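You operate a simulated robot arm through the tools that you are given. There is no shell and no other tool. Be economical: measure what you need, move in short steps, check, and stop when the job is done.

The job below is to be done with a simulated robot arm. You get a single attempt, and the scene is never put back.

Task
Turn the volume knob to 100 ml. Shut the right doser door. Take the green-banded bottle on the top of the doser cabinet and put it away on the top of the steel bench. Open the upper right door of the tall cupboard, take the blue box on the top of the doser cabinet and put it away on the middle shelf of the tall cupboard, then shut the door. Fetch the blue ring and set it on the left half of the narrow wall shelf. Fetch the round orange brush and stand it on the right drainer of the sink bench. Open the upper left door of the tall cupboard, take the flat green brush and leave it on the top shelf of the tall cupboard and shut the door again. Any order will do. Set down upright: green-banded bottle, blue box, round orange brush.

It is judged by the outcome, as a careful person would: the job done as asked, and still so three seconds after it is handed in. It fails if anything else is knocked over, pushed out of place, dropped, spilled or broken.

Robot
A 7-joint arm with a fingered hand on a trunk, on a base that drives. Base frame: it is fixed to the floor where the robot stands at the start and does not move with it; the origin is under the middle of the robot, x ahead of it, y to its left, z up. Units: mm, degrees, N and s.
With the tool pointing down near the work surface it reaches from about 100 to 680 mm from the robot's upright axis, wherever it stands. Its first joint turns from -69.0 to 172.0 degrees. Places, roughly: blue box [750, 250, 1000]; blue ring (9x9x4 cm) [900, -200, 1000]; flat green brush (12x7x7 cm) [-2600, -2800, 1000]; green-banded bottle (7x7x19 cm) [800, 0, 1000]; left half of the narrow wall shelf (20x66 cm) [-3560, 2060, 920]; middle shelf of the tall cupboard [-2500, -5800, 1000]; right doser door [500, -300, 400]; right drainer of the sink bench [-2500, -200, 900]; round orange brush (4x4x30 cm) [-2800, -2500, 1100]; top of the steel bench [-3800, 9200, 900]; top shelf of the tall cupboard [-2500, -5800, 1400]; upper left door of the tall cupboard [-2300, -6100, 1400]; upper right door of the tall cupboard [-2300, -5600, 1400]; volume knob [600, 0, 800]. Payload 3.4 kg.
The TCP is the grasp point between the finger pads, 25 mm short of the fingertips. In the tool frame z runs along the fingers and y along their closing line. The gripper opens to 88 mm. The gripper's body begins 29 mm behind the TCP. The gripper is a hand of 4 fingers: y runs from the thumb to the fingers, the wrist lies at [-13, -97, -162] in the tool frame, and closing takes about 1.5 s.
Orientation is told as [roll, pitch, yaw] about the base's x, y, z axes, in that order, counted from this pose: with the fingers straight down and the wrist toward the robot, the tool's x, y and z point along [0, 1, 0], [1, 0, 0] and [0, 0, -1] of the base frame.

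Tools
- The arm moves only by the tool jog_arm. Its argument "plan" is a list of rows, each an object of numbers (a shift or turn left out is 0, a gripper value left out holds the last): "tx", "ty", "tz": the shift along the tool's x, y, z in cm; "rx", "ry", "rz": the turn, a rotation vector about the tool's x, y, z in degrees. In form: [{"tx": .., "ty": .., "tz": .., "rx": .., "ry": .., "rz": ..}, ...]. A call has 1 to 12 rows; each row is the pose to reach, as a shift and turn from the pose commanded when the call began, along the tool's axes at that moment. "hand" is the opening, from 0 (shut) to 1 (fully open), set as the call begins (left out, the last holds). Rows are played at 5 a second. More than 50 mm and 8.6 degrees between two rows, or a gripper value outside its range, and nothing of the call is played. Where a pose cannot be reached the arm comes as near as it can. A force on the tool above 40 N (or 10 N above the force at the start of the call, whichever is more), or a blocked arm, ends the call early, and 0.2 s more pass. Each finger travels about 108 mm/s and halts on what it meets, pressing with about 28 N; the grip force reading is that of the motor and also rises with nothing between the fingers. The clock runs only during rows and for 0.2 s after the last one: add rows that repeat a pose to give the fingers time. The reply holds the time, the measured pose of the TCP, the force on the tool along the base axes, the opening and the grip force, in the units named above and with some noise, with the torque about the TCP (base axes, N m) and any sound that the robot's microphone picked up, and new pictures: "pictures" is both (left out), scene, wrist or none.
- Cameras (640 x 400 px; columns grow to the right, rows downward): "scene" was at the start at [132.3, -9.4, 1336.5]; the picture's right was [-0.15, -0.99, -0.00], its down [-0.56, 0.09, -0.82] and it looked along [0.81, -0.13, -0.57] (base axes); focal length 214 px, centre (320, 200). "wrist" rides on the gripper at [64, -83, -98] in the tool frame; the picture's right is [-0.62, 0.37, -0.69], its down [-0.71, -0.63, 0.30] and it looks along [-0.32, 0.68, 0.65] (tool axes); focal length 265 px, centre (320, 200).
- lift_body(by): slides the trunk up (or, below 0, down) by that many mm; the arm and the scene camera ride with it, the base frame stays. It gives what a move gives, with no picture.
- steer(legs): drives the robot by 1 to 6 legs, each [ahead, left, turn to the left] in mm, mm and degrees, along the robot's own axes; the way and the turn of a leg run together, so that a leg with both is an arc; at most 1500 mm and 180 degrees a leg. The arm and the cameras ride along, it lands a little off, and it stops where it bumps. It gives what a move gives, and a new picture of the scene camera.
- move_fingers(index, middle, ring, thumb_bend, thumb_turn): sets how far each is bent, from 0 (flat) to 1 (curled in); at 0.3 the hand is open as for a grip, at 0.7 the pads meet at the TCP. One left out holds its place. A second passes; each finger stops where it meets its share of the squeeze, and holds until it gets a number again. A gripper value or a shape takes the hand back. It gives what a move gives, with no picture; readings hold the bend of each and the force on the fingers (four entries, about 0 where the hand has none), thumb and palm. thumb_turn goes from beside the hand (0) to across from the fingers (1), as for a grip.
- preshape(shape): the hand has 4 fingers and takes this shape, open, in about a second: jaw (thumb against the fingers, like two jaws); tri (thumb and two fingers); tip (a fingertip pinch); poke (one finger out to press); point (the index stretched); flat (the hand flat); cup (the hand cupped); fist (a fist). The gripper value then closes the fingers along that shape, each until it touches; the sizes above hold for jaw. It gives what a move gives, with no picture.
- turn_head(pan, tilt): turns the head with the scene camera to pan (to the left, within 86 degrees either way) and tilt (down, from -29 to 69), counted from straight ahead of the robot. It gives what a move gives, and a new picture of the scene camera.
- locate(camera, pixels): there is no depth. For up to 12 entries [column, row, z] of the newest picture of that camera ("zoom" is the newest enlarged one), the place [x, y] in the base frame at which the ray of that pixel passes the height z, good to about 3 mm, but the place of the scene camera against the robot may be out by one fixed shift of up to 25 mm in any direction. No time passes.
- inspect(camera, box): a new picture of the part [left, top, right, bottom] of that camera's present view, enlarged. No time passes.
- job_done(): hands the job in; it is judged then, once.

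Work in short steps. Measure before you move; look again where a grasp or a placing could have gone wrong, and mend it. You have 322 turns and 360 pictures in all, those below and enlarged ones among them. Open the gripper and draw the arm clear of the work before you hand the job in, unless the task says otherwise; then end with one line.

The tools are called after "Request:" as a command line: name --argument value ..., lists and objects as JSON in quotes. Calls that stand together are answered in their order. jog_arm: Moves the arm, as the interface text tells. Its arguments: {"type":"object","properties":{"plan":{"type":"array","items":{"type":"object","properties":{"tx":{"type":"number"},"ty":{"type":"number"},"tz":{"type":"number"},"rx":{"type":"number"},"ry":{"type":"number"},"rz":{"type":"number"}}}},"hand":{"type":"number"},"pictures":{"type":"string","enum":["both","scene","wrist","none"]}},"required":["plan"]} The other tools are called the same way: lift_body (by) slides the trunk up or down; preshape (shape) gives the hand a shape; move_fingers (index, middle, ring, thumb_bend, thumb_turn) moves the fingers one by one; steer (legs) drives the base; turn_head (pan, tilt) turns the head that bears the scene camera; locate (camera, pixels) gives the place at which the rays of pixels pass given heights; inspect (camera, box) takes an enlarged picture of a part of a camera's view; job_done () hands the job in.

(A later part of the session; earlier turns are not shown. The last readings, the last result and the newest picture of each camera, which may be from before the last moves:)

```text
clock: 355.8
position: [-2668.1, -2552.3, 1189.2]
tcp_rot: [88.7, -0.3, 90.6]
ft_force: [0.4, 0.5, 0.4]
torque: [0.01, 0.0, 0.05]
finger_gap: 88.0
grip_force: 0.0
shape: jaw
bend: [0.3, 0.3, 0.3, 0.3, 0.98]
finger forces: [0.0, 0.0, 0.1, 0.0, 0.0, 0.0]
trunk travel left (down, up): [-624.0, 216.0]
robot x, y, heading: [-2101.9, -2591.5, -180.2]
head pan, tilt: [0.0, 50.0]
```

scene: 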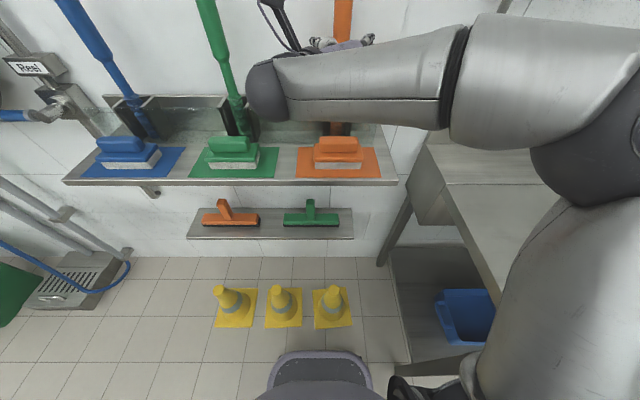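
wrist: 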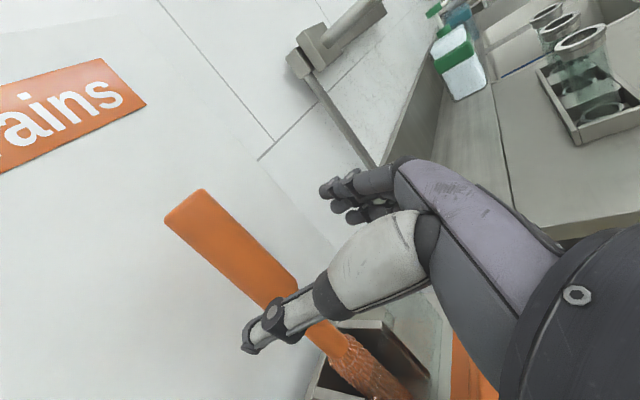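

The TCP axis meets the handle line; axis x≈−2750. Advance 8 cm and close.

Request:
jog_arm --plan '[{"tz": 3}, {"tz": 6}, {"tz": 8}, {"tz": 8}]' --pictures "wrist"

Request:
jog_arm --plan '[{}, {}, {}, {}, {}, {}, {}, {}]' --hand 0 --pictures "wrist"

```text
clock: 356.8
position: [-2746.8, -2554.1, 1186.3]
tcp_rot: [88.9, -0.5, 90.5]
ft_force: [0.4, 0.1, 0.2]
torque: [-0.03, 0.03, 0.0]
finger_gap: 87.7
grip_force: 0.0
shape: jaw
bend: [0.3, 0.3, 0.3, 0.3, 0.98]
finger forces: [0.0, 0.0, 0.0, 0.0, 0.1, 0.0]
trunk travel left (down, up): [-624.0, 216.0]
robot x, y, heading: [-2103.5, -2591.3, -180.1]
head pan, tilt: [0.0, 50.0]
```

wrist: 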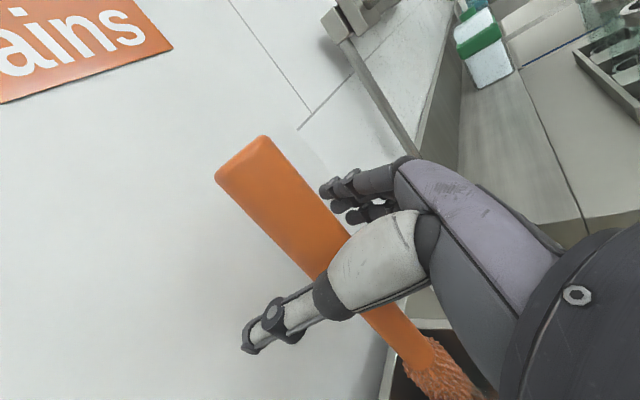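

```text
clock: 358.6
position: [-2745.9, -2554.3, 1185.7]
tcp_rot: [88.7, -0.3, 90.4]
ft_force: [-0.8, 0.3, 0.0]
torque: [0.0, 0.06, -0.01]
finger_gap: 18.3
grip_force: 27.9
shape: jaw
bend: [0.74, 0.73, 0.63, 0.8, 1.0]
finger forces: [15.2, 2.5, 2.7, 0.0, 21.8, 0.0]
trunk travel left (down, up): [-624.0, 216.0]
robot x, y, heading: [-2103.8, -2592.3, -179.9]
head pan, tilt: [0.0, 50.0]
```

wrist: 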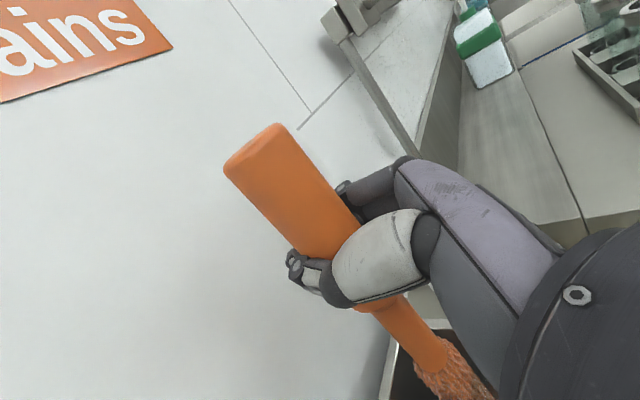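

Gripped. Lift vertically 150 mm with the trunk out of the slot.

Request:
lift_body --by 150

Request:
turn_head --pan -10 --tilt 35

```text
clock: 360.4
position: [-2747.1, -2553.0, 1335.2]
tcp_rot: [88.8, -0.3, 90.5]
ft_force: [0.0, -0.5, -2.1]
torque: [-0.03, 0.03, -0.01]
finger_gap: 18.3
grip_force: 27.8
shape: jaw
bend: [0.74, 0.73, 0.65, 0.8, 1.0]
finger forces: [15.4, 2.2, 2.8, 0.1, 21.6, 0.1]
trunk travel left (down, up): [-774.0, 66.0]
robot x, y, heading: [-2100.8, -2592.3, -180.0]
head pan, tilt: [0.0, 50.0]
```

```text
clock: 361.1
position: [-2746.5, -2554.0, 1335.8]
tcp_rot: [88.9, -0.3, 90.4]
ft_force: [-0.7, -0.4, -1.3]
torque: [0.01, 0.02, 0.03]
finger_gap: 18.1
grip_force: 27.4
shape: jaw
bend: [0.74, 0.73, 0.65, 0.8, 1.0]
finger forces: [15.5, 2.3, 2.7, 0.0, 21.5, 0.0]
trunk travel left (down, up): [-774.0, 66.0]
robot x, y, heading: [-2102.5, -2589.8, -180.2]
head pan, tilt: [-10.0, 35.0]
```

scene: 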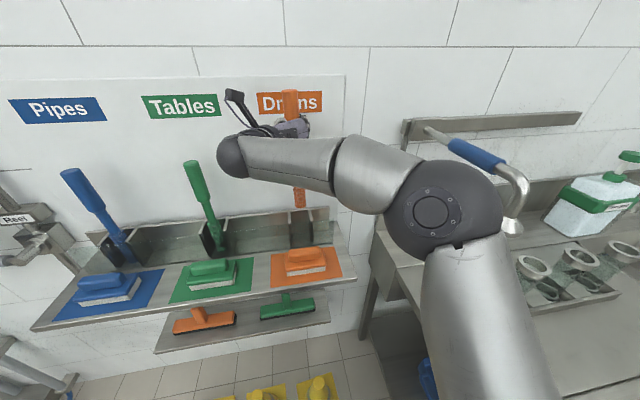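

The brush is free of the slot. Back away 500 mm and strafe north to the right drainer area.

Request:
steer --legs '[[-500, 0, 0], [0, 1200, 0], [0, 1200, 0]]'

```text
clock: 375.3
position: [-2238.3, -4935.1, 1336.9]
tcp_rot: [88.8, -0.3, 90.9]
ft_force: [-0.4, 0.3, -1.2]
torque: [0.0, 0.02, 0.0]
finger_gap: 18.2
grip_force: 27.4
shape: jaw
bend: [0.74, 0.73, 0.65, 0.8, 1.0]
finger forces: [15.5, 2.1, 2.8, 0.0, 21.5, 0.1]
trunk travel left (down, up): [-774.0, 66.0]
robot x, y, heading: [-1588.5, -4967.1, -179.9]
head pan, tilt: [-10.0, 35.0]
```

scene: 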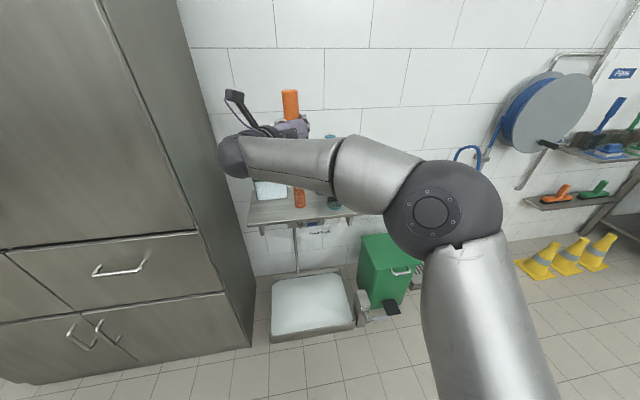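

I mis-signed the strafe (left is south here) and ended by the tall cupboard; nothing was touched. I pull the arm in and strafe back north to y≈−220.

Request:
jog_arm --plan '[{"tz": -4.5}, {"tz": -9}, {"tz": -13.5}, {"tz": -18}]' --pictures "none"

Request:
steer --legs '[[0, -1500, 0], [0, -1500, 0], [0, -1450, 0]]'

```text
clock: 376.3
position: [-2054.2, -4931.9, 1341.2]
tcp_rot: [88.9, -0.2, 91.0]
ft_force: [0.7, -0.3, -0.2]
torque: [-0.04, 0.02, 0.02]
finger_gap: 18.1
grip_force: 28.3
shape: jaw
bend: [0.74, 0.73, 0.66, 0.8, 1.0]
finger forces: [15.5, 2.1, 2.9, 0.1, 21.8, 0.0]
trunk travel left (down, up): [-774.0, 66.0]
robot x, y, heading: [-1594.2, -4968.1, -179.5]
head pan, tilt: [-10.0, 35.0]
```

```text
clock: 397.6
position: [-2082.2, -465.3, 1340.5]
tcp_rot: [88.7, -0.3, 90.8]
ft_force: [-0.5, -0.6, -1.9]
torque: [0.02, 0.02, 0.01]
finger_gap: 18.2
grip_force: 28.0
shape: jaw
bend: [0.74, 0.73, 0.66, 0.8, 1.0]
finger forces: [15.5, 2.2, 2.9, 0.1, 21.6, 0.1]
trunk travel left (down, up): [-774.0, 66.0]
robot x, y, heading: [-1618.6, -505.2, -179.5]
head pan, tilt: [-10.0, 35.0]
```

scene: 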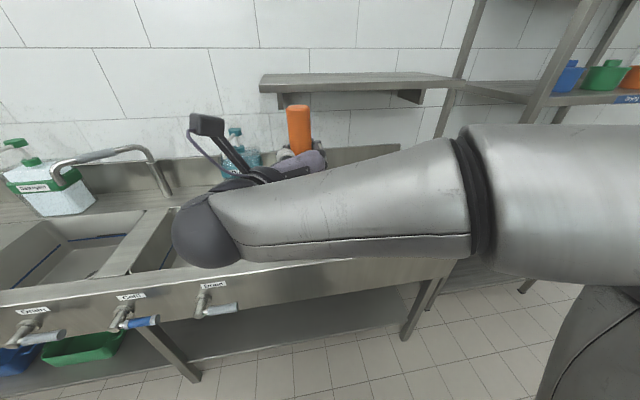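

Request:
turn_head --pan -5 --tilt 20

Request:
inspect --camera "wrist" --box '[0, 0, 640, 400]'

```text
clock: 398.4
position: [-2081.6, -465.5, 1340.7]
tcp_rot: [88.8, -0.3, 90.9]
ft_force: [-0.1, 0.1, -0.6]
torque: [0.01, 0.06, -0.02]
finger_gap: 18.1
grip_force: 28.5
shape: jaw
bend: [0.74, 0.73, 0.66, 0.8, 1.0]
finger forces: [15.5, 2.0, 3.0, 0.0, 21.7, 0.0]
trunk travel left (down, up): [-774.0, 66.0]
robot x, y, heading: [-1618.2, -503.5, -179.7]
head pan, tilt: [-5.0, 20.0]
```

scene: 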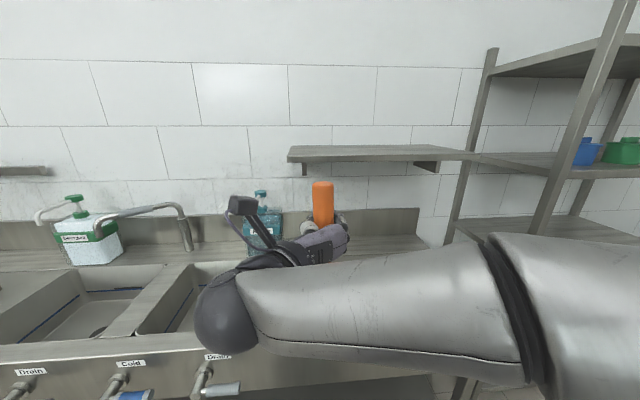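

```text
1.00 times, centred on (320, 200) of wrist (not enlarged: the box is as wide or as high as the picture)
```

zoom: 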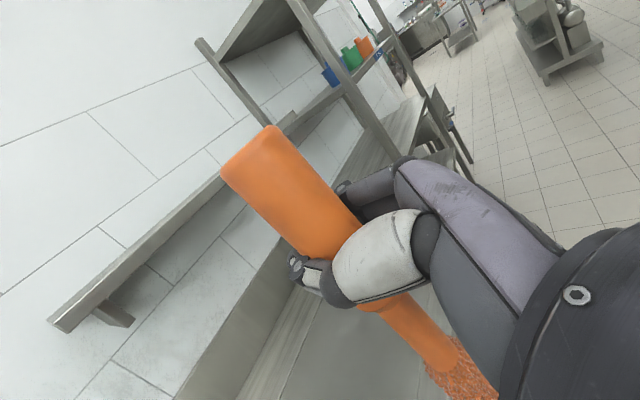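

I strafe 300 mm north and drive 200 mm ahead so the hand is over the right drainer, then look with the wrist camera.

Request:
steer --legs '[[0, -300, 0], [200, 0, 0]]'

Request:
turn_head --pan 15 --tilt 35

Request:
inspect --camera "wrist" --box '[0, 0, 640, 400]'

```text
clock: 401.7
position: [-2283.5, -165.3, 1341.1]
tcp_rot: [88.8, -0.4, 90.6]
ft_force: [-0.5, -0.2, -1.9]
torque: [0.01, 0.05, 0.0]
finger_gap: 18.5
grip_force: 28.8
shape: jaw
bend: [0.74, 0.73, 0.66, 0.8, 1.0]
finger forces: [15.5, 2.1, 3.0, 0.1, 21.7, 0.1]
trunk travel left (down, up): [-774.0, 66.0]
robot x, y, heading: [-1820.1, -201.9, -180.0]
head pan, tilt: [-5.0, 20.0]
```

scene: 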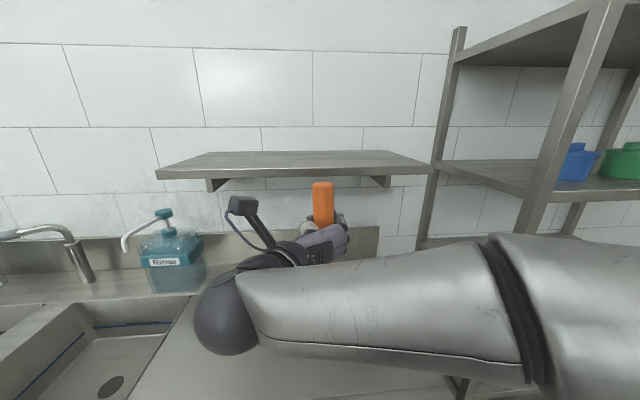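

```text
clock: 402.5
position: [-2283.7, -165.2, 1340.1]
tcp_rot: [88.7, -0.3, 90.7]
ft_force: [0.0, -0.1, -1.3]
torque: [-0.02, 0.02, -0.01]
finger_gap: 18.3
grip_force: 27.9
shape: jaw
bend: [0.74, 0.73, 0.66, 0.8, 1.0]
finger forces: [15.5, 2.1, 2.9, 0.0, 21.8, 0.1]
trunk travel left (down, up): [-774.0, 66.0]
robot x, y, heading: [-1818.2, -202.7, -179.4]
head pan, tilt: [15.0, 35.0]
```

scene: 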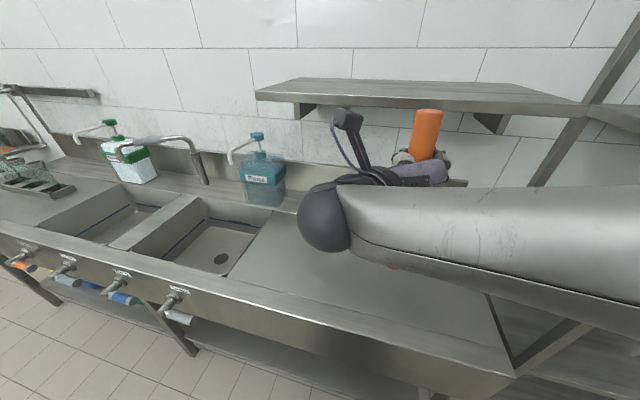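

```text
1.00 times, centred on (320, 200) of wrist (not enlarged: the box is as wide or as high as the picture)
```

zoom: 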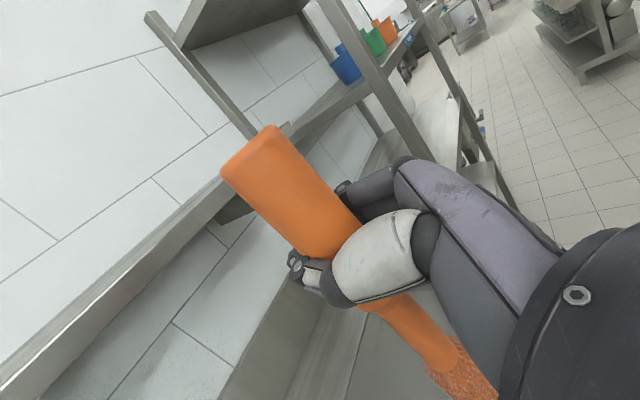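

Request:
locate --camera "scene" --pixels '[[235, 285, 900], [300, 312, 900], [500, 368, 900], [262, 235, 900], [490, 300, 900], [300, 250, 900], [350, 290, 880], [258, 100, 1330]]'

```text
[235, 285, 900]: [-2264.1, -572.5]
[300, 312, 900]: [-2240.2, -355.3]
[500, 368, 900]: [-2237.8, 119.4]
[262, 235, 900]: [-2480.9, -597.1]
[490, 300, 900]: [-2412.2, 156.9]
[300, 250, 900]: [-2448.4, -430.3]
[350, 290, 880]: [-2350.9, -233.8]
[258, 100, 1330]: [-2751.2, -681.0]
```

Drainer spans about x −2260…−2650, y −550…+120. I extend to x≈−2430 and lower 15 cm.

Request:
jog_arm --plan '[{"tz": 4.5}, {"tz": 9}, {"tz": 14.5}, {"tz": 14.5, "tx": -4.5}, {"tz": 14.5, "tx": -9}, {"tz": 14.5, "tx": -13}, {"tz": 14.5, "tx": -15}]'

```text
refused: row 3 steps farther than a row can; nothing moved
```

Request:
jog_arm --plan '[{"tz": 4.8}, {"tz": 9.6}, {"tz": 14.4}, {"tz": 14.4, "tx": -4.5}, {"tz": 14.4, "tx": -9}, {"tz": 14.4, "tx": -13}, {"tz": 14.4, "tx": -15}]'

```text
clock: 404.1
position: [-2423.4, -166.4, 1187.5]
tcp_rot: [88.9, -0.4, 90.7]
ft_force: [-0.6, 0.0, -1.0]
torque: [0.04, 0.05, 0.04]
finger_gap: 18.2
grip_force: 27.5
shape: jaw
bend: [0.74, 0.73, 0.66, 0.8, 1.0]
finger forces: [15.5, 2.0, 3.0, 0.1, 21.9, 0.0]
trunk travel left (down, up): [-774.0, 66.0]
robot x, y, heading: [-1815.6, -203.9, -179.5]
head pan, tilt: [15.0, 35.0]
```

scene: 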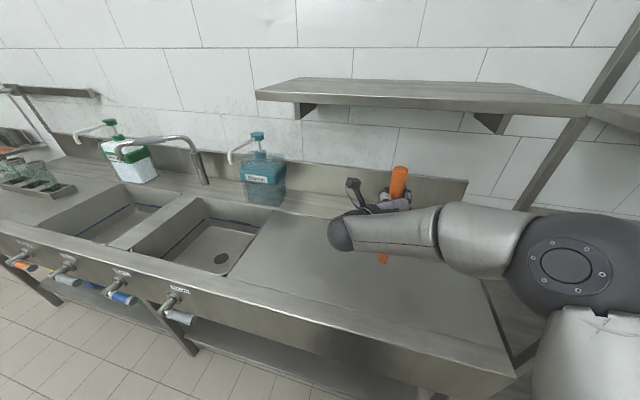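
wrist: 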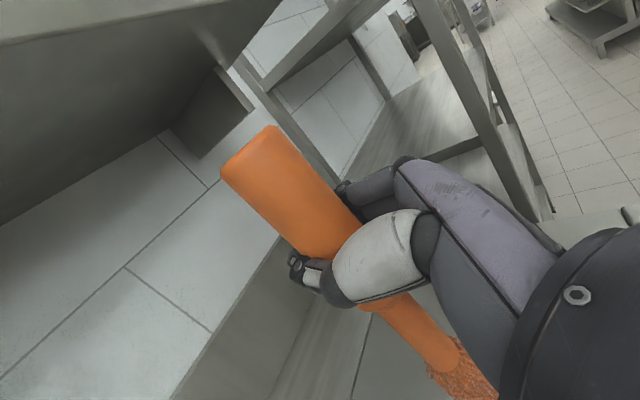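

Clear. Lower in 1 cm steps until contact.

Request:
jog_arm --plan '[{"tx": -2}, {"tx": -4}, {"tx": -5}, {"tx": -5.5}, {"tx": -6}, {"tx": -6.5}, {"tx": -7}, {"tx": -7.5}]'

```text
clock: 405.9
position: [-2423.1, -164.4, 1112.0]
tcp_rot: [88.8, -0.3, 90.7]
ft_force: [0.3, -0.3, -0.9]
torque: [-0.02, 0.0, 0.0]
finger_gap: 18.4
grip_force: 27.8
shape: jaw
bend: [0.74, 0.73, 0.66, 0.8, 1.0]
finger forces: [15.5, 1.9, 3.0, 0.0, 21.9, 0.0]
trunk travel left (down, up): [-774.0, 66.0]
robot x, y, heading: [-1818.9, -201.7, -179.7]
head pan, tilt: [15.0, 35.0]
```

scene: 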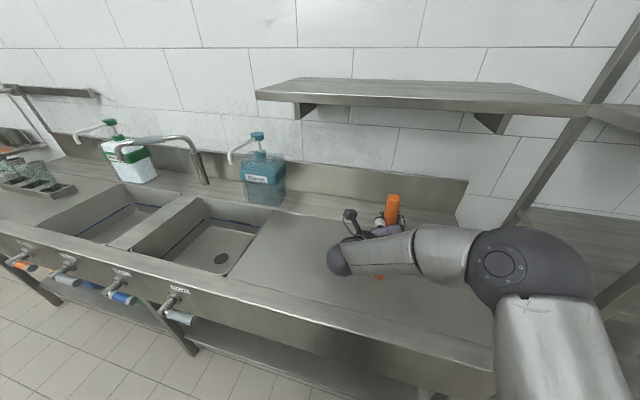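
wrist: 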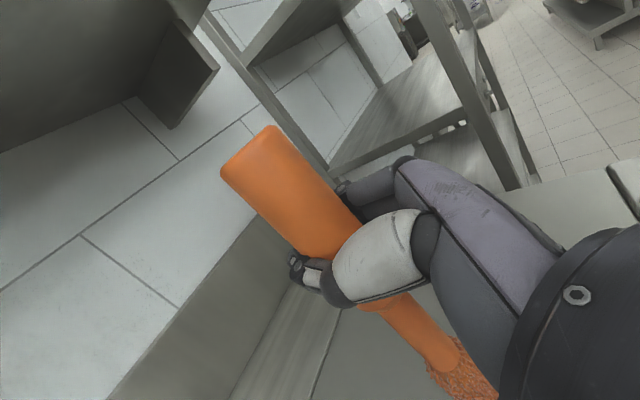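

No contact yet; continue slowly.

Request:
jog_arm --plan '[{"tx": -0.5}, {"tx": -1}, {"tx": -1.5}, {"tx": -2}, {"tx": -2.5}, {"tx": -3}]' --pictures "scene"

Request:
inspect --camera "scene" --box '[280, 170, 480, 320]'

```text
clock: 407.3
position: [-2421.4, -164.9, 1083.0]
tcp_rot: [88.8, -0.3, 90.7]
ft_force: [-0.7, 0.5, 7.4]
torque: [0.04, -0.11, 0.0]
finger_gap: 15.1
grip_force: 28.2
shape: jaw
bend: [0.74, 0.73, 0.71, 0.85, 1.0]
finger forces: [6.7, 0.0, 0.1, 0.0, 6.6, 0.0]
trunk travel left (down, up): [-774.0, 66.0]
robot x, y, heading: [-1819.4, -204.8, -179.6]
head pan, tilt: [15.0, 35.0]
```

scene: 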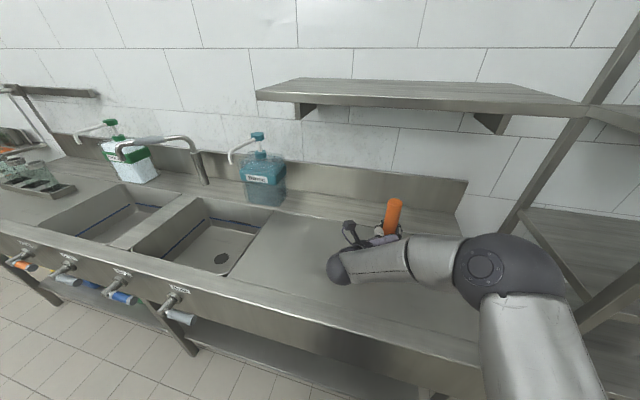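

```text
2.67 times, centred on (380, 245) of scene
```

zoom: 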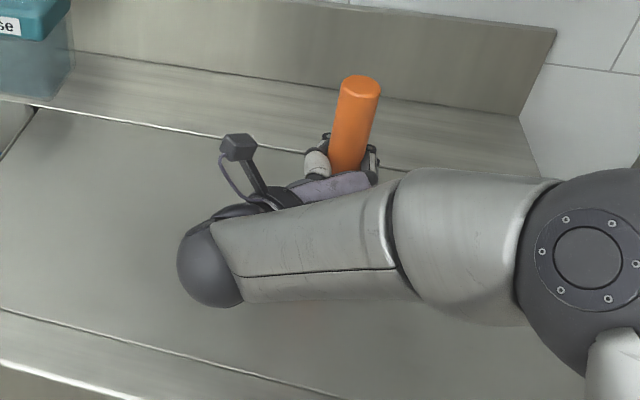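

Contact; the grip slipped slightly (forces dropped). I look at the wrist view for tilt.

Request:
inspect --camera "wrist" --box '[0, 0, 640, 400]'

```text
1.00 times, centred on (320, 200) of wrist (not enlarged: the box is as wide or as high as the picture)
```

zoom: 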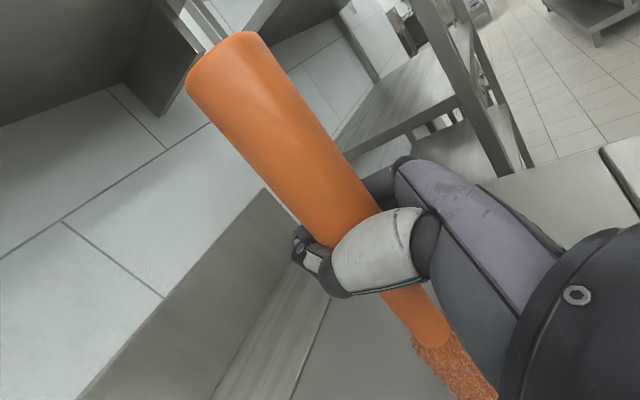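

The brush slid up in the grip while touching down, nearly vertical. I open only partly (0.45) so the fingers guard it while it settles.

Request:
jog_arm --plan '[{}, {}, {}, {}, {}]' --hand 0.45

```text
clock: 408.5
position: [-2421.2, -164.7, 1082.9]
tcp_rot: [88.8, -0.3, 90.7]
ft_force: [-0.5, -0.6, 0.1]
torque: [0.0, -0.04, 0.02]
finger_gap: 39.4
grip_force: 0.1
shape: jaw
bend: [0.74, 0.47, 0.43, 0.71, 1.0]
finger forces: [0.0, 0.0, 0.1, 0.0, 0.0, 0.1]
trunk travel left (down, up): [-774.0, 66.0]
robot x, y, heading: [-1818.0, -207.4, -179.9]
head pan, tilt: [15.0, 35.0]
```

scene: 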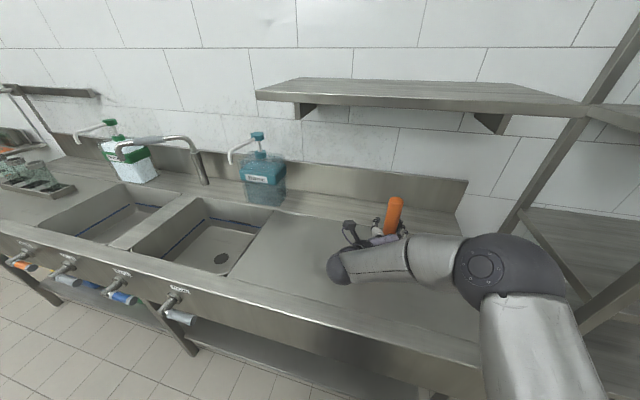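
wrist: 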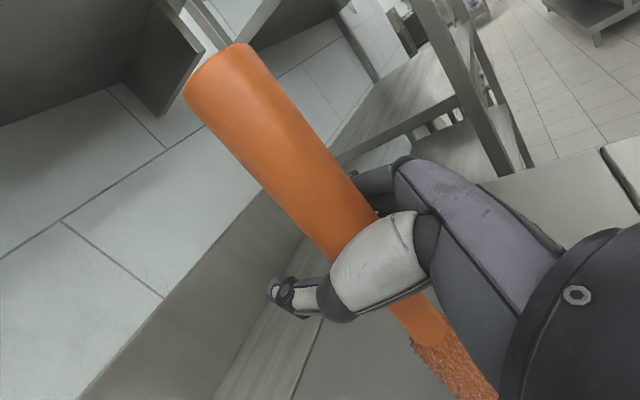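

It stands free (no finger forces) and vertical. Open fully and retreat straight back slowly.

Request:
jog_arm --plan '[{}, {}, {}]' --hand 1 --pictures "wrist"

```text
clock: 409.3
position: [-2422.4, -164.9, 1083.5]
tcp_rot: [88.8, -0.3, 90.7]
ft_force: [0.0, -0.9, 0.1]
torque: [0.01, 0.02, -0.02]
finger_gap: 87.7
grip_force: 0.1
shape: jaw
bend: [0.3, 0.3, 0.3, 0.3, 0.98]
finger forces: [0.1, 0.1, 0.0, 0.0, 0.0, 0.0]
trunk travel left (down, up): [-774.0, 66.0]
robot x, y, heading: [-1821.0, -201.4, -179.4]
head pan, tilt: [15.0, 35.0]
```

wrist: 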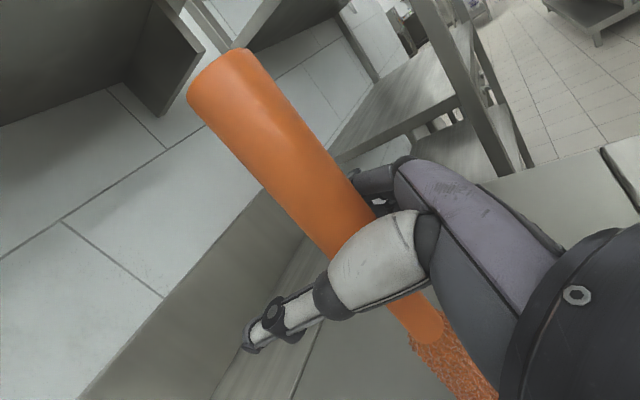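

Request:
jog_arm --plan '[{"tz": -2}, {"tz": -5}, {"tz": -9}, {"tz": -13}, {"tz": -17}]'

Request:
inspect --camera "scene" --box '[280, 170, 480, 320]'

```text
clock: 410.5
position: [-2250.8, -164.1, 1086.7]
tcp_rot: [88.9, -0.4, 90.6]
ft_force: [-0.3, -0.2, -0.3]
torque: [-0.01, 0.0, -0.05]
finger_gap: 87.6
grip_force: 0.0
shape: jaw
bend: [0.3, 0.3, 0.3, 0.3, 0.98]
finger forces: [0.1, 0.0, 0.1, 0.0, 0.0, 0.0]
trunk travel left (down, up): [-774.0, 66.0]
robot x, y, heading: [-1818.7, -202.0, -179.8]
head pan, tilt: [15.0, 35.0]
```

scene: 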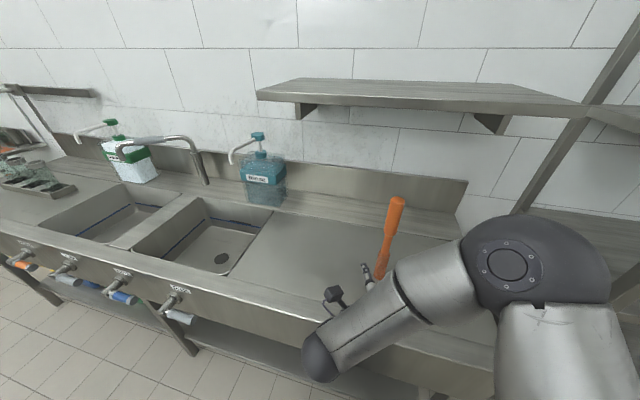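
wrist: 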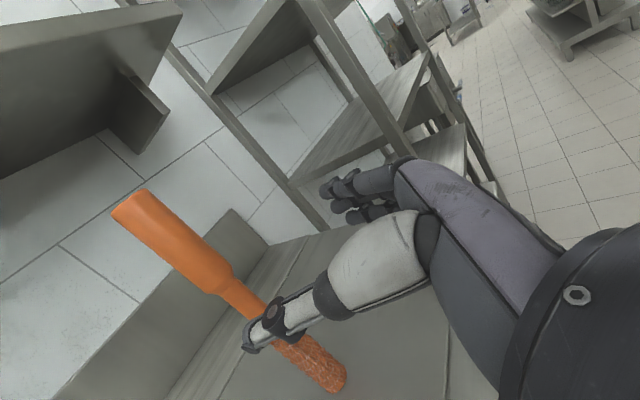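

```text
2.67 times, centred on (380, 245) of scene
```

zoom: 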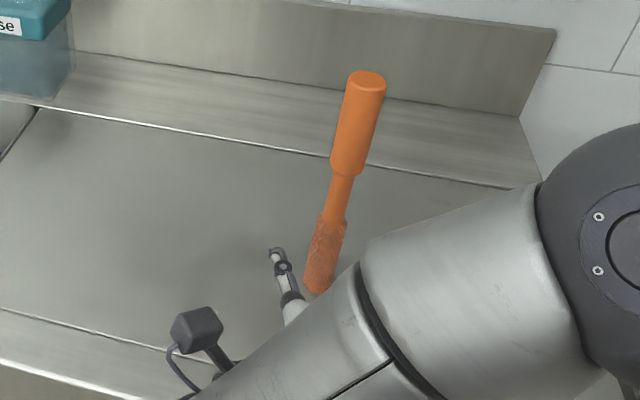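

The orange brush stands upright on the drainer. I raise the hand, back away, and go south to the tall cupboard.

Request:
jog_arm --plan '[{"tx": 4.5}, {"tx": 9}]' --pictures "none"

Request:
steer --legs '[[-220, 0, 0], [0, 1500, 0], [0, 1500, 0], [0, 1500, 0], [0, 700, 0]]'

Request:
turn_head --pan 10 --tilt 10

```text
clock: 411.1
position: [-2252.4, -164.0, 1177.3]
tcp_rot: [88.7, -0.3, 90.7]
ft_force: [1.0, -0.2, 0.1]
torque: [0.0, -0.01, 0.0]
finger_gap: 87.7
grip_force: 0.0
shape: jaw
bend: [0.3, 0.3, 0.3, 0.3, 0.98]
finger forces: [0.0, 0.0, 0.0, 0.0, 0.0, 0.0]
trunk travel left (down, up): [-774.0, 66.0]
robot x, y, heading: [-1818.4, -202.2, -179.8]
head pan, tilt: [15.0, 35.0]
```

```text
clock: 437.3
position: [-1992.8, -5370.4, 1176.5]
tcp_rot: [88.8, -0.3, 90.8]
ft_force: [-0.4, 0.4, -0.1]
torque: [-0.02, -0.02, -0.02]
finger_gap: 87.5
grip_force: 0.1
shape: jaw
bend: [0.3, 0.3, 0.3, 0.3, 0.98]
finger forces: [0.0, 0.0, 0.0, 0.1, 0.0, 0.0]
trunk travel left (down, up): [-774.0, 66.0]
robot x, y, heading: [-1558.0, -5401.0, -179.6]
head pan, tilt: [15.0, 35.0]
```

scene: 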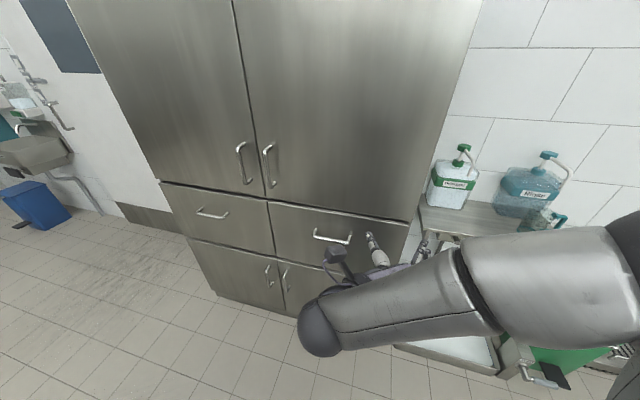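

```text
clock: 438.2
position: [-1992.7, -5370.2, 1176.7]
tcp_rot: [88.9, -0.3, 90.8]
ft_force: [1.1, 0.4, 0.5]
torque: [-0.01, 0.01, 0.03]
finger_gap: 87.5
grip_force: 0.1
shape: jaw
bend: [0.3, 0.3, 0.3, 0.3, 0.98]
finger forces: [0.0, 0.0, 0.1, 0.0, 0.0, 0.1]
trunk travel left (down, up): [-774.0, 66.0]
robot x, y, heading: [-1560.0, -5403.5, -179.4]
head pan, tilt: [10.0, 10.0]
```

scene: 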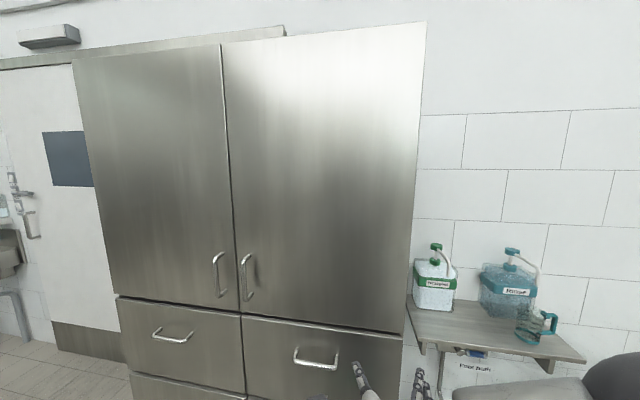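

Upper doors have vertical handles at the middle: left (217,275), right (248,278). I strafe 330 mm south so the hand faces them, and look with the wrist camera.

Request:
steer --legs '[[0, 330, -0.5]]'

Request:
inspect --camera "wrist" --box '[0, 0, 640, 400]'

Request:
locate --camera "scene" --pixels '[[320, 250, 1200]]'

```text
clock: 440.4
position: [-1993.3, -5694.3, 1175.5]
tcp_rot: [88.8, -0.3, 90.2]
ft_force: [1.2, 0.0, 0.2]
torque: [0.01, -0.01, -0.02]
finger_gap: 87.5
grip_force: 0.1
shape: jaw
bend: [0.3, 0.3, 0.3, 0.3, 0.98]
finger forces: [0.1, 0.0, 0.0, 0.1, 0.0, 0.0]
trunk travel left (down, up): [-774.0, 66.0]
robot x, y, heading: [-1557.3, -5732.6, 179.8]
head pan, tilt: [10.0, 10.0]
```

scene: 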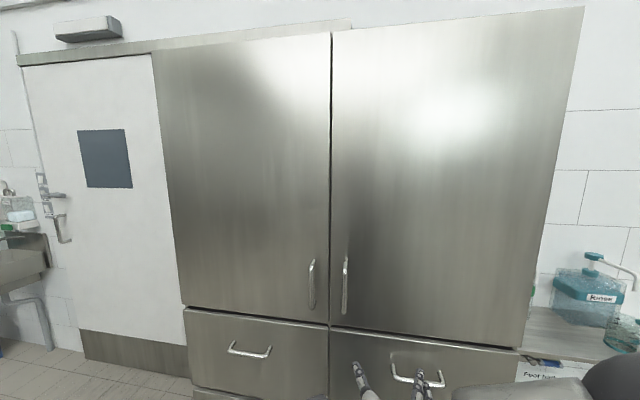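

```text
1.00 times, centred on (320, 200) of wrist (not enlarged: the box is as wide or as high as the picture)
```

zoom: 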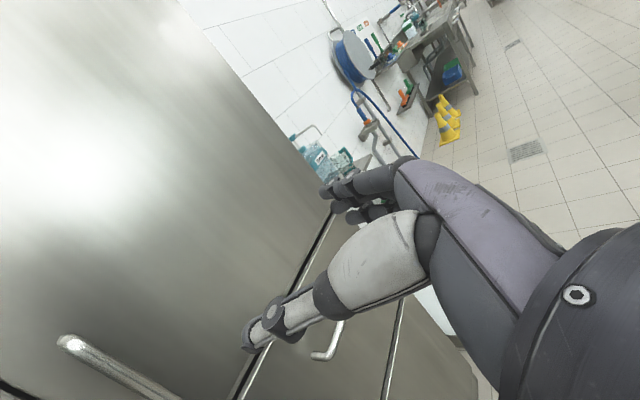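

```text
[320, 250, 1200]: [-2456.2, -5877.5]
```

Request:
locate --camera "scene" --pixels '[[346, 256, 1204], [346, 256, 1190], [344, 312, 1080], [312, 262, 1190], [312, 308, 1080], [330, 326, 1030], [185, 306, 1030], [520, 347, 1030], [332, 40, 1900], [584, 10, 1900]]'

Request:
inspect --camera "scene" --box '[260, 230, 400, 330]'

```text
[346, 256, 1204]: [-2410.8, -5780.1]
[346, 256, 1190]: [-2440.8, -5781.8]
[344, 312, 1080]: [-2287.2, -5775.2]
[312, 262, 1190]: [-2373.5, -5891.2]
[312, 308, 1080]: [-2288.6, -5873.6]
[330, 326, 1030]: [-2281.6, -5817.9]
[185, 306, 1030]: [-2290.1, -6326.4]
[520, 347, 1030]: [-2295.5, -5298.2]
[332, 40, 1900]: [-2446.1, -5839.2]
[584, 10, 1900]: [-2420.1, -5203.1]
```

```text
4.00 times, centred on (330, 280) of scene
```

zoom: 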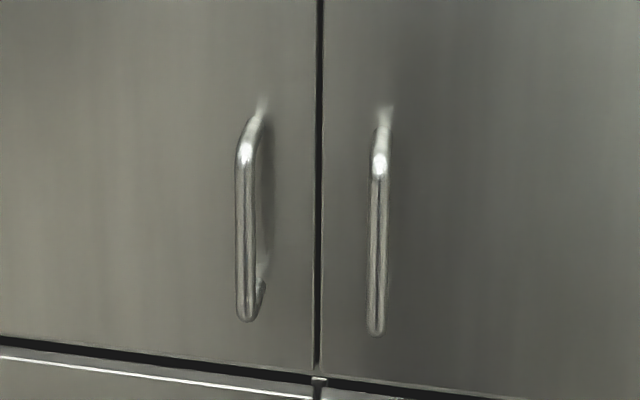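

The right handle's bar is at y≈−5779, z≈1085–1205, x≈−2300…−2335. To let the door swing freely I stand further left (y≈−5950), reach right to the bar and drive 200 mm closer.

Request:
steer --legs '[[0, 220, 0], [180, 0, 0]]'

Request:
jog_arm --plan '[{"ty": 4.5}, {"ty": 9}, {"ty": 13.3, "tx": -1}, {"ty": 13.3, "tx": -2.5}]'

```text
clock: 443.2
position: [-2174.4, -5915.7, 1174.9]
tcp_rot: [88.8, -0.3, 90.3]
ft_force: [0.9, 0.2, 0.2]
torque: [0.0, 0.0, -0.05]
finger_gap: 87.8
grip_force: 0.0
shape: jaw
bend: [0.3, 0.3, 0.3, 0.3, 0.98]
finger forces: [0.0, 0.0, 0.0, 0.0, 0.0, 0.1]
trunk travel left (down, up): [-774.0, 66.0]
robot x, y, heading: [-1742.1, -5957.0, 180.2]
head pan, tilt: [10.0, 10.0]
```

scene: 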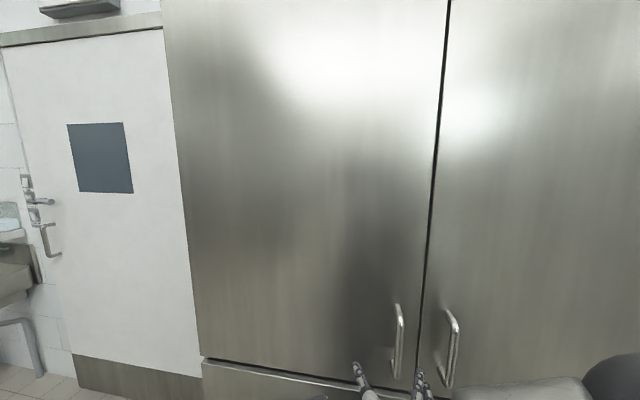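

```text
clock: 444.2
position: [-2187.3, -5787.6, 1150.2]
tcp_rot: [88.8, -0.4, 90.3]
ft_force: [-0.7, -0.2, -0.1]
torque: [0.01, 0.04, 0.03]
finger_gap: 87.5
grip_force: 0.1
shape: jaw
bend: [0.3, 0.3, 0.3, 0.3, 0.98]
finger forces: [0.1, 0.0, 0.0, 0.0, 0.0, 0.1]
out of reach, approached as far as the arm can: row 3, 4
trunk travel left (down, up): [-774.0, 66.0]
robot x, y, heading: [-1741.3, -5955.3, 179.8]
head pan, tilt: [10.0, 10.0]
```

scene: 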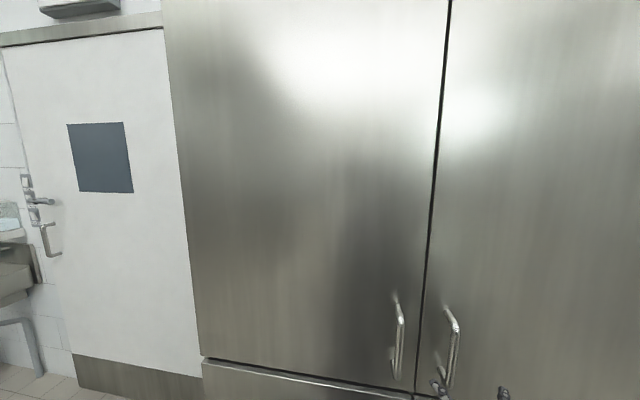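
wrist: 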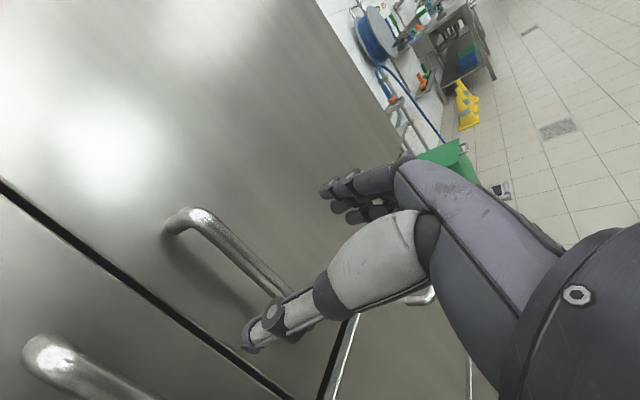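

Triangulated: bar at x≈−2274, y≈−5780, top 1200. I align and advance 7.5 cm around the bar.

Request:
jog_arm --plan '[{"ty": 0.4, "tz": 2.5}, {"ty": 0.8, "tz": 5}, {"ty": 0.8, "tz": 7.3}, {"ty": 0.8, "tz": 7.3}]' --pictures "wrist"

```text
clock: 445.2
position: [-2258.9, -5780.0, 1148.8]
tcp_rot: [88.8, -0.4, 90.3]
ft_force: [-0.9, -0.3, 0.0]
torque: [0.04, 0.01, 0.03]
finger_gap: 87.6
grip_force: 0.0
shape: jaw
bend: [0.3, 0.3, 0.3, 0.3, 0.98]
finger forces: [0.1, 0.0, 0.1, 0.0, 0.0, 0.0]
trunk travel left (down, up): [-774.0, 66.0]
robot x, y, heading: [-1739.8, -5955.9, 180.0]
head pan, tilt: [10.0, 10.0]
```

wrist: 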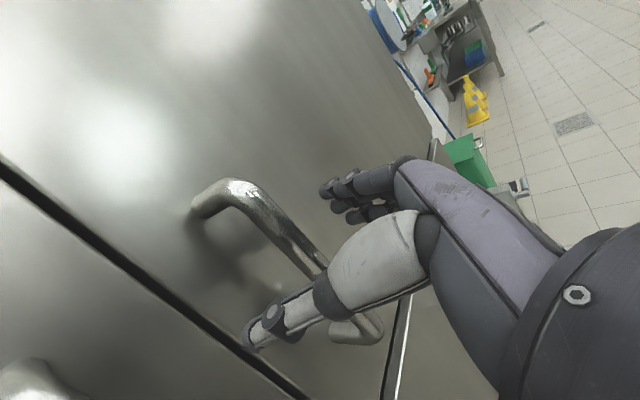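

The bar is between thumb and fingers. Close.

Request:
jog_arm --plan '[{}, {}, {}, {}, {}, {}, {}, {}]' --hand 0 --pictures "wrist"

```text
clock: 447.0
position: [-2259.8, -5779.2, 1148.7]
tcp_rot: [88.8, -0.2, 90.3]
ft_force: [1.1, -1.1, -0.1]
torque: [0.07, 0.02, 0.02]
finger_gap: 10.5
grip_force: 28.1
shape: jaw
bend: [0.72, 0.62, 0.63, 0.74, 1.0]
finger forces: [14.3, 7.3, 3.3, 0.0, 25.2, 0.0]
trunk travel left (down, up): [-774.0, 66.0]
robot x, y, heading: [-1742.5, -5954.9, 179.9]
head pan, tilt: [10.0, 10.0]
```

wrist: 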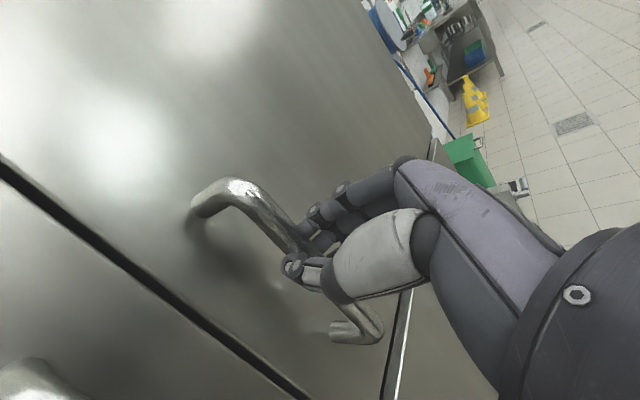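

Firm grip. Pull along the door's arc (hinge ≈(−2315,−5305)) to about 20°.

Request:
jog_arm --plan '[{"tz": -2, "ty": 0.2}, {"tz": -4, "ty": 0.5}, {"tz": -8.2, "ty": 1.4}, {"tz": -12, "ty": 2.8}, {"tz": -16, "ty": 4.3}]'

```text
clock: 448.2
position: [-2192.8, -5770.3, 1149.2]
tcp_rot: [88.7, -0.3, 90.3]
ft_force: [-0.8, 0.6, -8.9]
torque: [-0.02, -0.2, 0.11]
finger_gap: 10.6
grip_force: 27.9
shape: jaw
bend: [0.72, 0.62, 0.63, 0.74, 1.0]
finger forces: [15.0, 7.4, 3.7, 0.1, 27.8, 0.0]
out of reach, approached as far as the arm can: row 3, 4, 5
trunk travel left (down, up): [-774.0, 66.0]
robot x, y, heading: [-1737.4, -5961.2, 180.0]
head pan, tilt: [10.0, 10.0]
```

scene: 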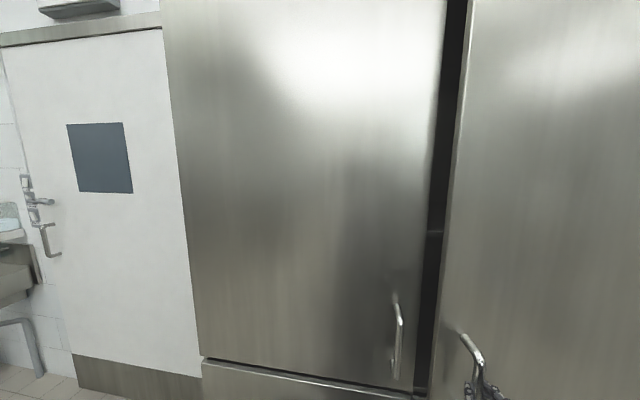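
wrist: 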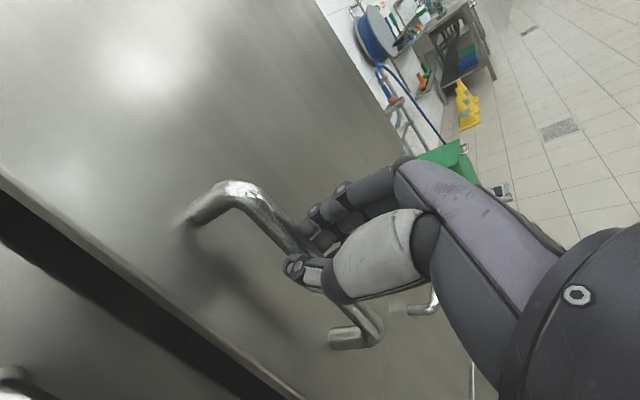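

The door is opening (~8°). The arm is near its inner limit, so I continue the pull with the base: back 150 mm and 65 mm right.

Request:
steer --legs '[[-75, -27, 0], [-75, -40, 0]]'

```text
clock: 449.9
position: [-2041.7, -5709.6, 1153.1]
tcp_rot: [88.9, -0.5, 90.3]
ft_force: [8.7, -14.9, -5.6]
torque: [-0.06, -0.22, 0.41]
finger_gap: 9.6
grip_force: 28.2
shape: jaw
bend: [0.73, 0.72, 0.7, 0.73, 1.0]
finger forces: [8.7, 3.3, 2.6, 0.0, 32.0, 0.0]
trunk travel left (down, up): [-774.0, 66.0]
robot x, y, heading: [-1587.7, -5891.6, 179.8]
head pan, tilt: [10.0, 10.0]
```

scene: 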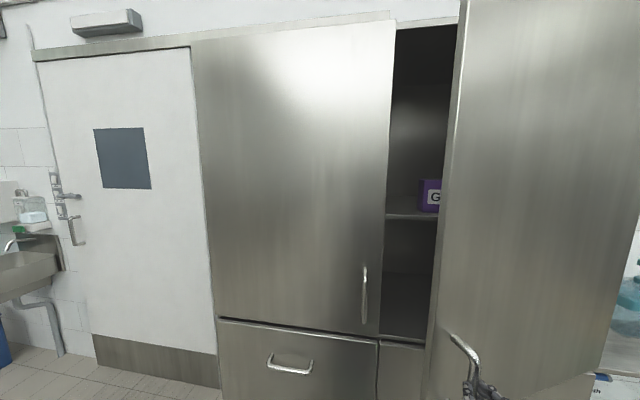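

Door ≈28° open. I continue the arc with combined base moves that also turn with the door (to ≈43°).

Request:
steer --legs '[[-67, -94, 7], [-74, -107, 8]]'

```text
clock: 451.9
position: [-1964.4, -5641.7, 1154.9]
tcp_rot: [89.1, -0.6, 103.9]
ft_force: [22.9, -24.3, -4.5]
torque: [-0.04, -0.19, 0.8]
finger_gap: 8.7
grip_force: 28.1
shape: jaw
bend: [0.75, 0.73, 0.71, 0.72, 1.0]
finger forces: [0.2, 3.2, 0.1, 0.0, 33.9, 0.0]
trunk travel left (down, up): [-774.0, 66.0]
robot x, y, heading: [-1496.9, -5718.4, -167.9]
head pan, tilt: [10.0, 10.0]
stopped in leg 2: the force on the tool passed its limit at 41 N (the readings are from after the stop); the commanded pose is now the measured one
```

scene: 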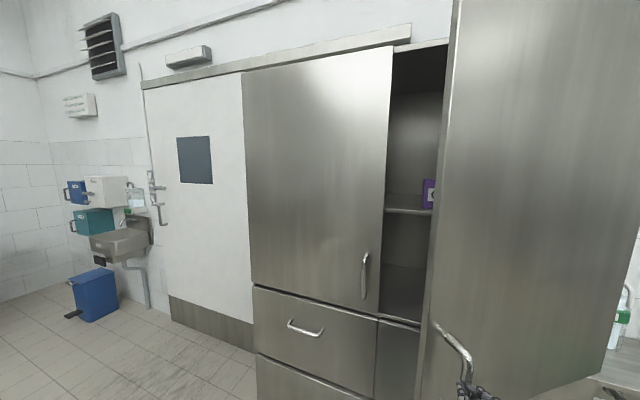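

Door ≈42° open. I release the handle, withdraw, and will push the door's inner face from the left side instead (facing north).

Request:
jog_arm --plan '[{}, {}, {}, {}, {"tz": -3}, {"tz": -6}, {"tz": -9}]' --hand 1 --pictures "wrist"

```text
clock: 453.5
position: [-1958.0, -5659.6, 1149.1]
tcp_rot: [88.9, -0.3, 103.1]
ft_force: [0.6, -0.3, -0.7]
torque: [0.0, 0.01, -0.01]
finger_gap: 87.7
grip_force: 0.1
shape: jaw
bend: [0.3, 0.3, 0.3, 0.3, 0.98]
finger forces: [0.1, 0.0, 0.0, 0.0, 0.0, 0.1]
out of reach, approached as far as the arm can: row 5, 6, 7
trunk travel left (down, up): [-774.0, 66.0]
robot x, y, heading: [-1491.6, -5721.5, -168.0]
head pan, tilt: [10.0, 10.0]
```

wrist: 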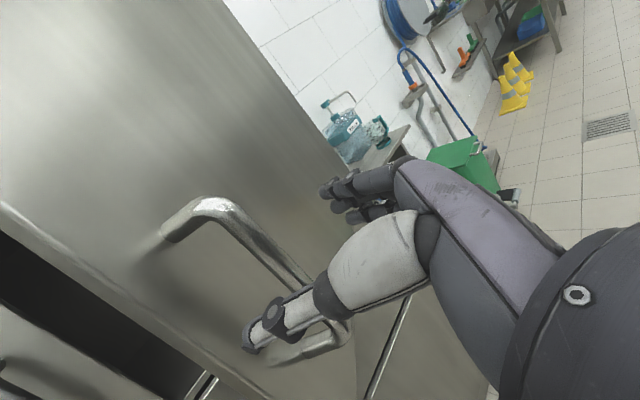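

The arm can't retract more, so I drive straight back 150 mm to clear the bar, then go round: strafe left, turn to face north.

Request:
steer --legs '[[-160, 0, 0], [0, 650, 0], [0, 0, -102]]'

Request:
turn_head --pan 25 --tilt 20

```text
clock: 454.8
position: [-1870.7, -5623.4, 1149.1]
tcp_rot: [88.7, -0.3, 101.7]
ft_force: [-0.2, -0.2, -0.3]
torque: [0.03, -0.03, 0.01]
finger_gap: 87.9
grip_force: 0.0
shape: jaw
bend: [0.3, 0.3, 0.3, 0.3, 0.98]
finger forces: [0.0, 0.0, 0.0, 0.1, 0.0, 0.0]
trunk travel left (down, up): [-774.0, 66.0]
robot x, y, heading: [-1406.5, -5691.7, -169.1]
head pan, tilt: [10.0, 10.0]
stopped in leg 1: the robot was blocked; the commanded pose is now the measured one
```

scene: 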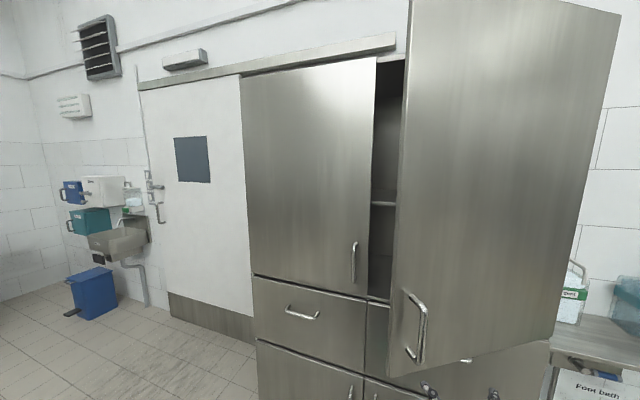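

```text
clock: 455.6
position: [-1868.0, -5624.4, 1149.8]
tcp_rot: [89.0, -0.3, 101.8]
ft_force: [0.2, -0.6, -0.3]
torque: [-0.01, 0.03, 0.01]
finger_gap: 87.6
grip_force: 0.1
shape: jaw
bend: [0.3, 0.3, 0.3, 0.3, 0.98]
finger forces: [0.0, 0.0, 0.1, 0.1, 0.1, 0.0]
trunk travel left (down, up): [-774.0, 66.0]
robot x, y, heading: [-1401.3, -5689.5, -169.3]
head pan, tilt: [25.0, 20.0]
```

scene: 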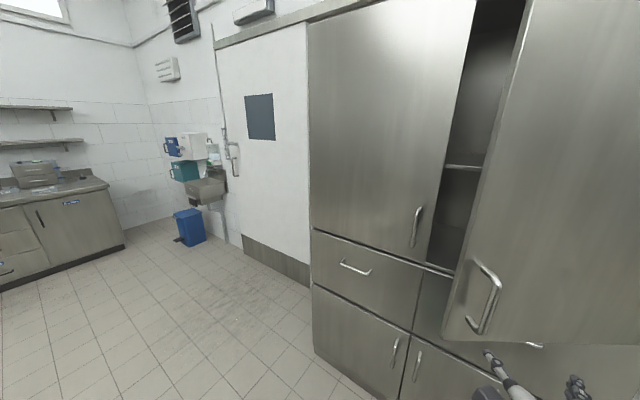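

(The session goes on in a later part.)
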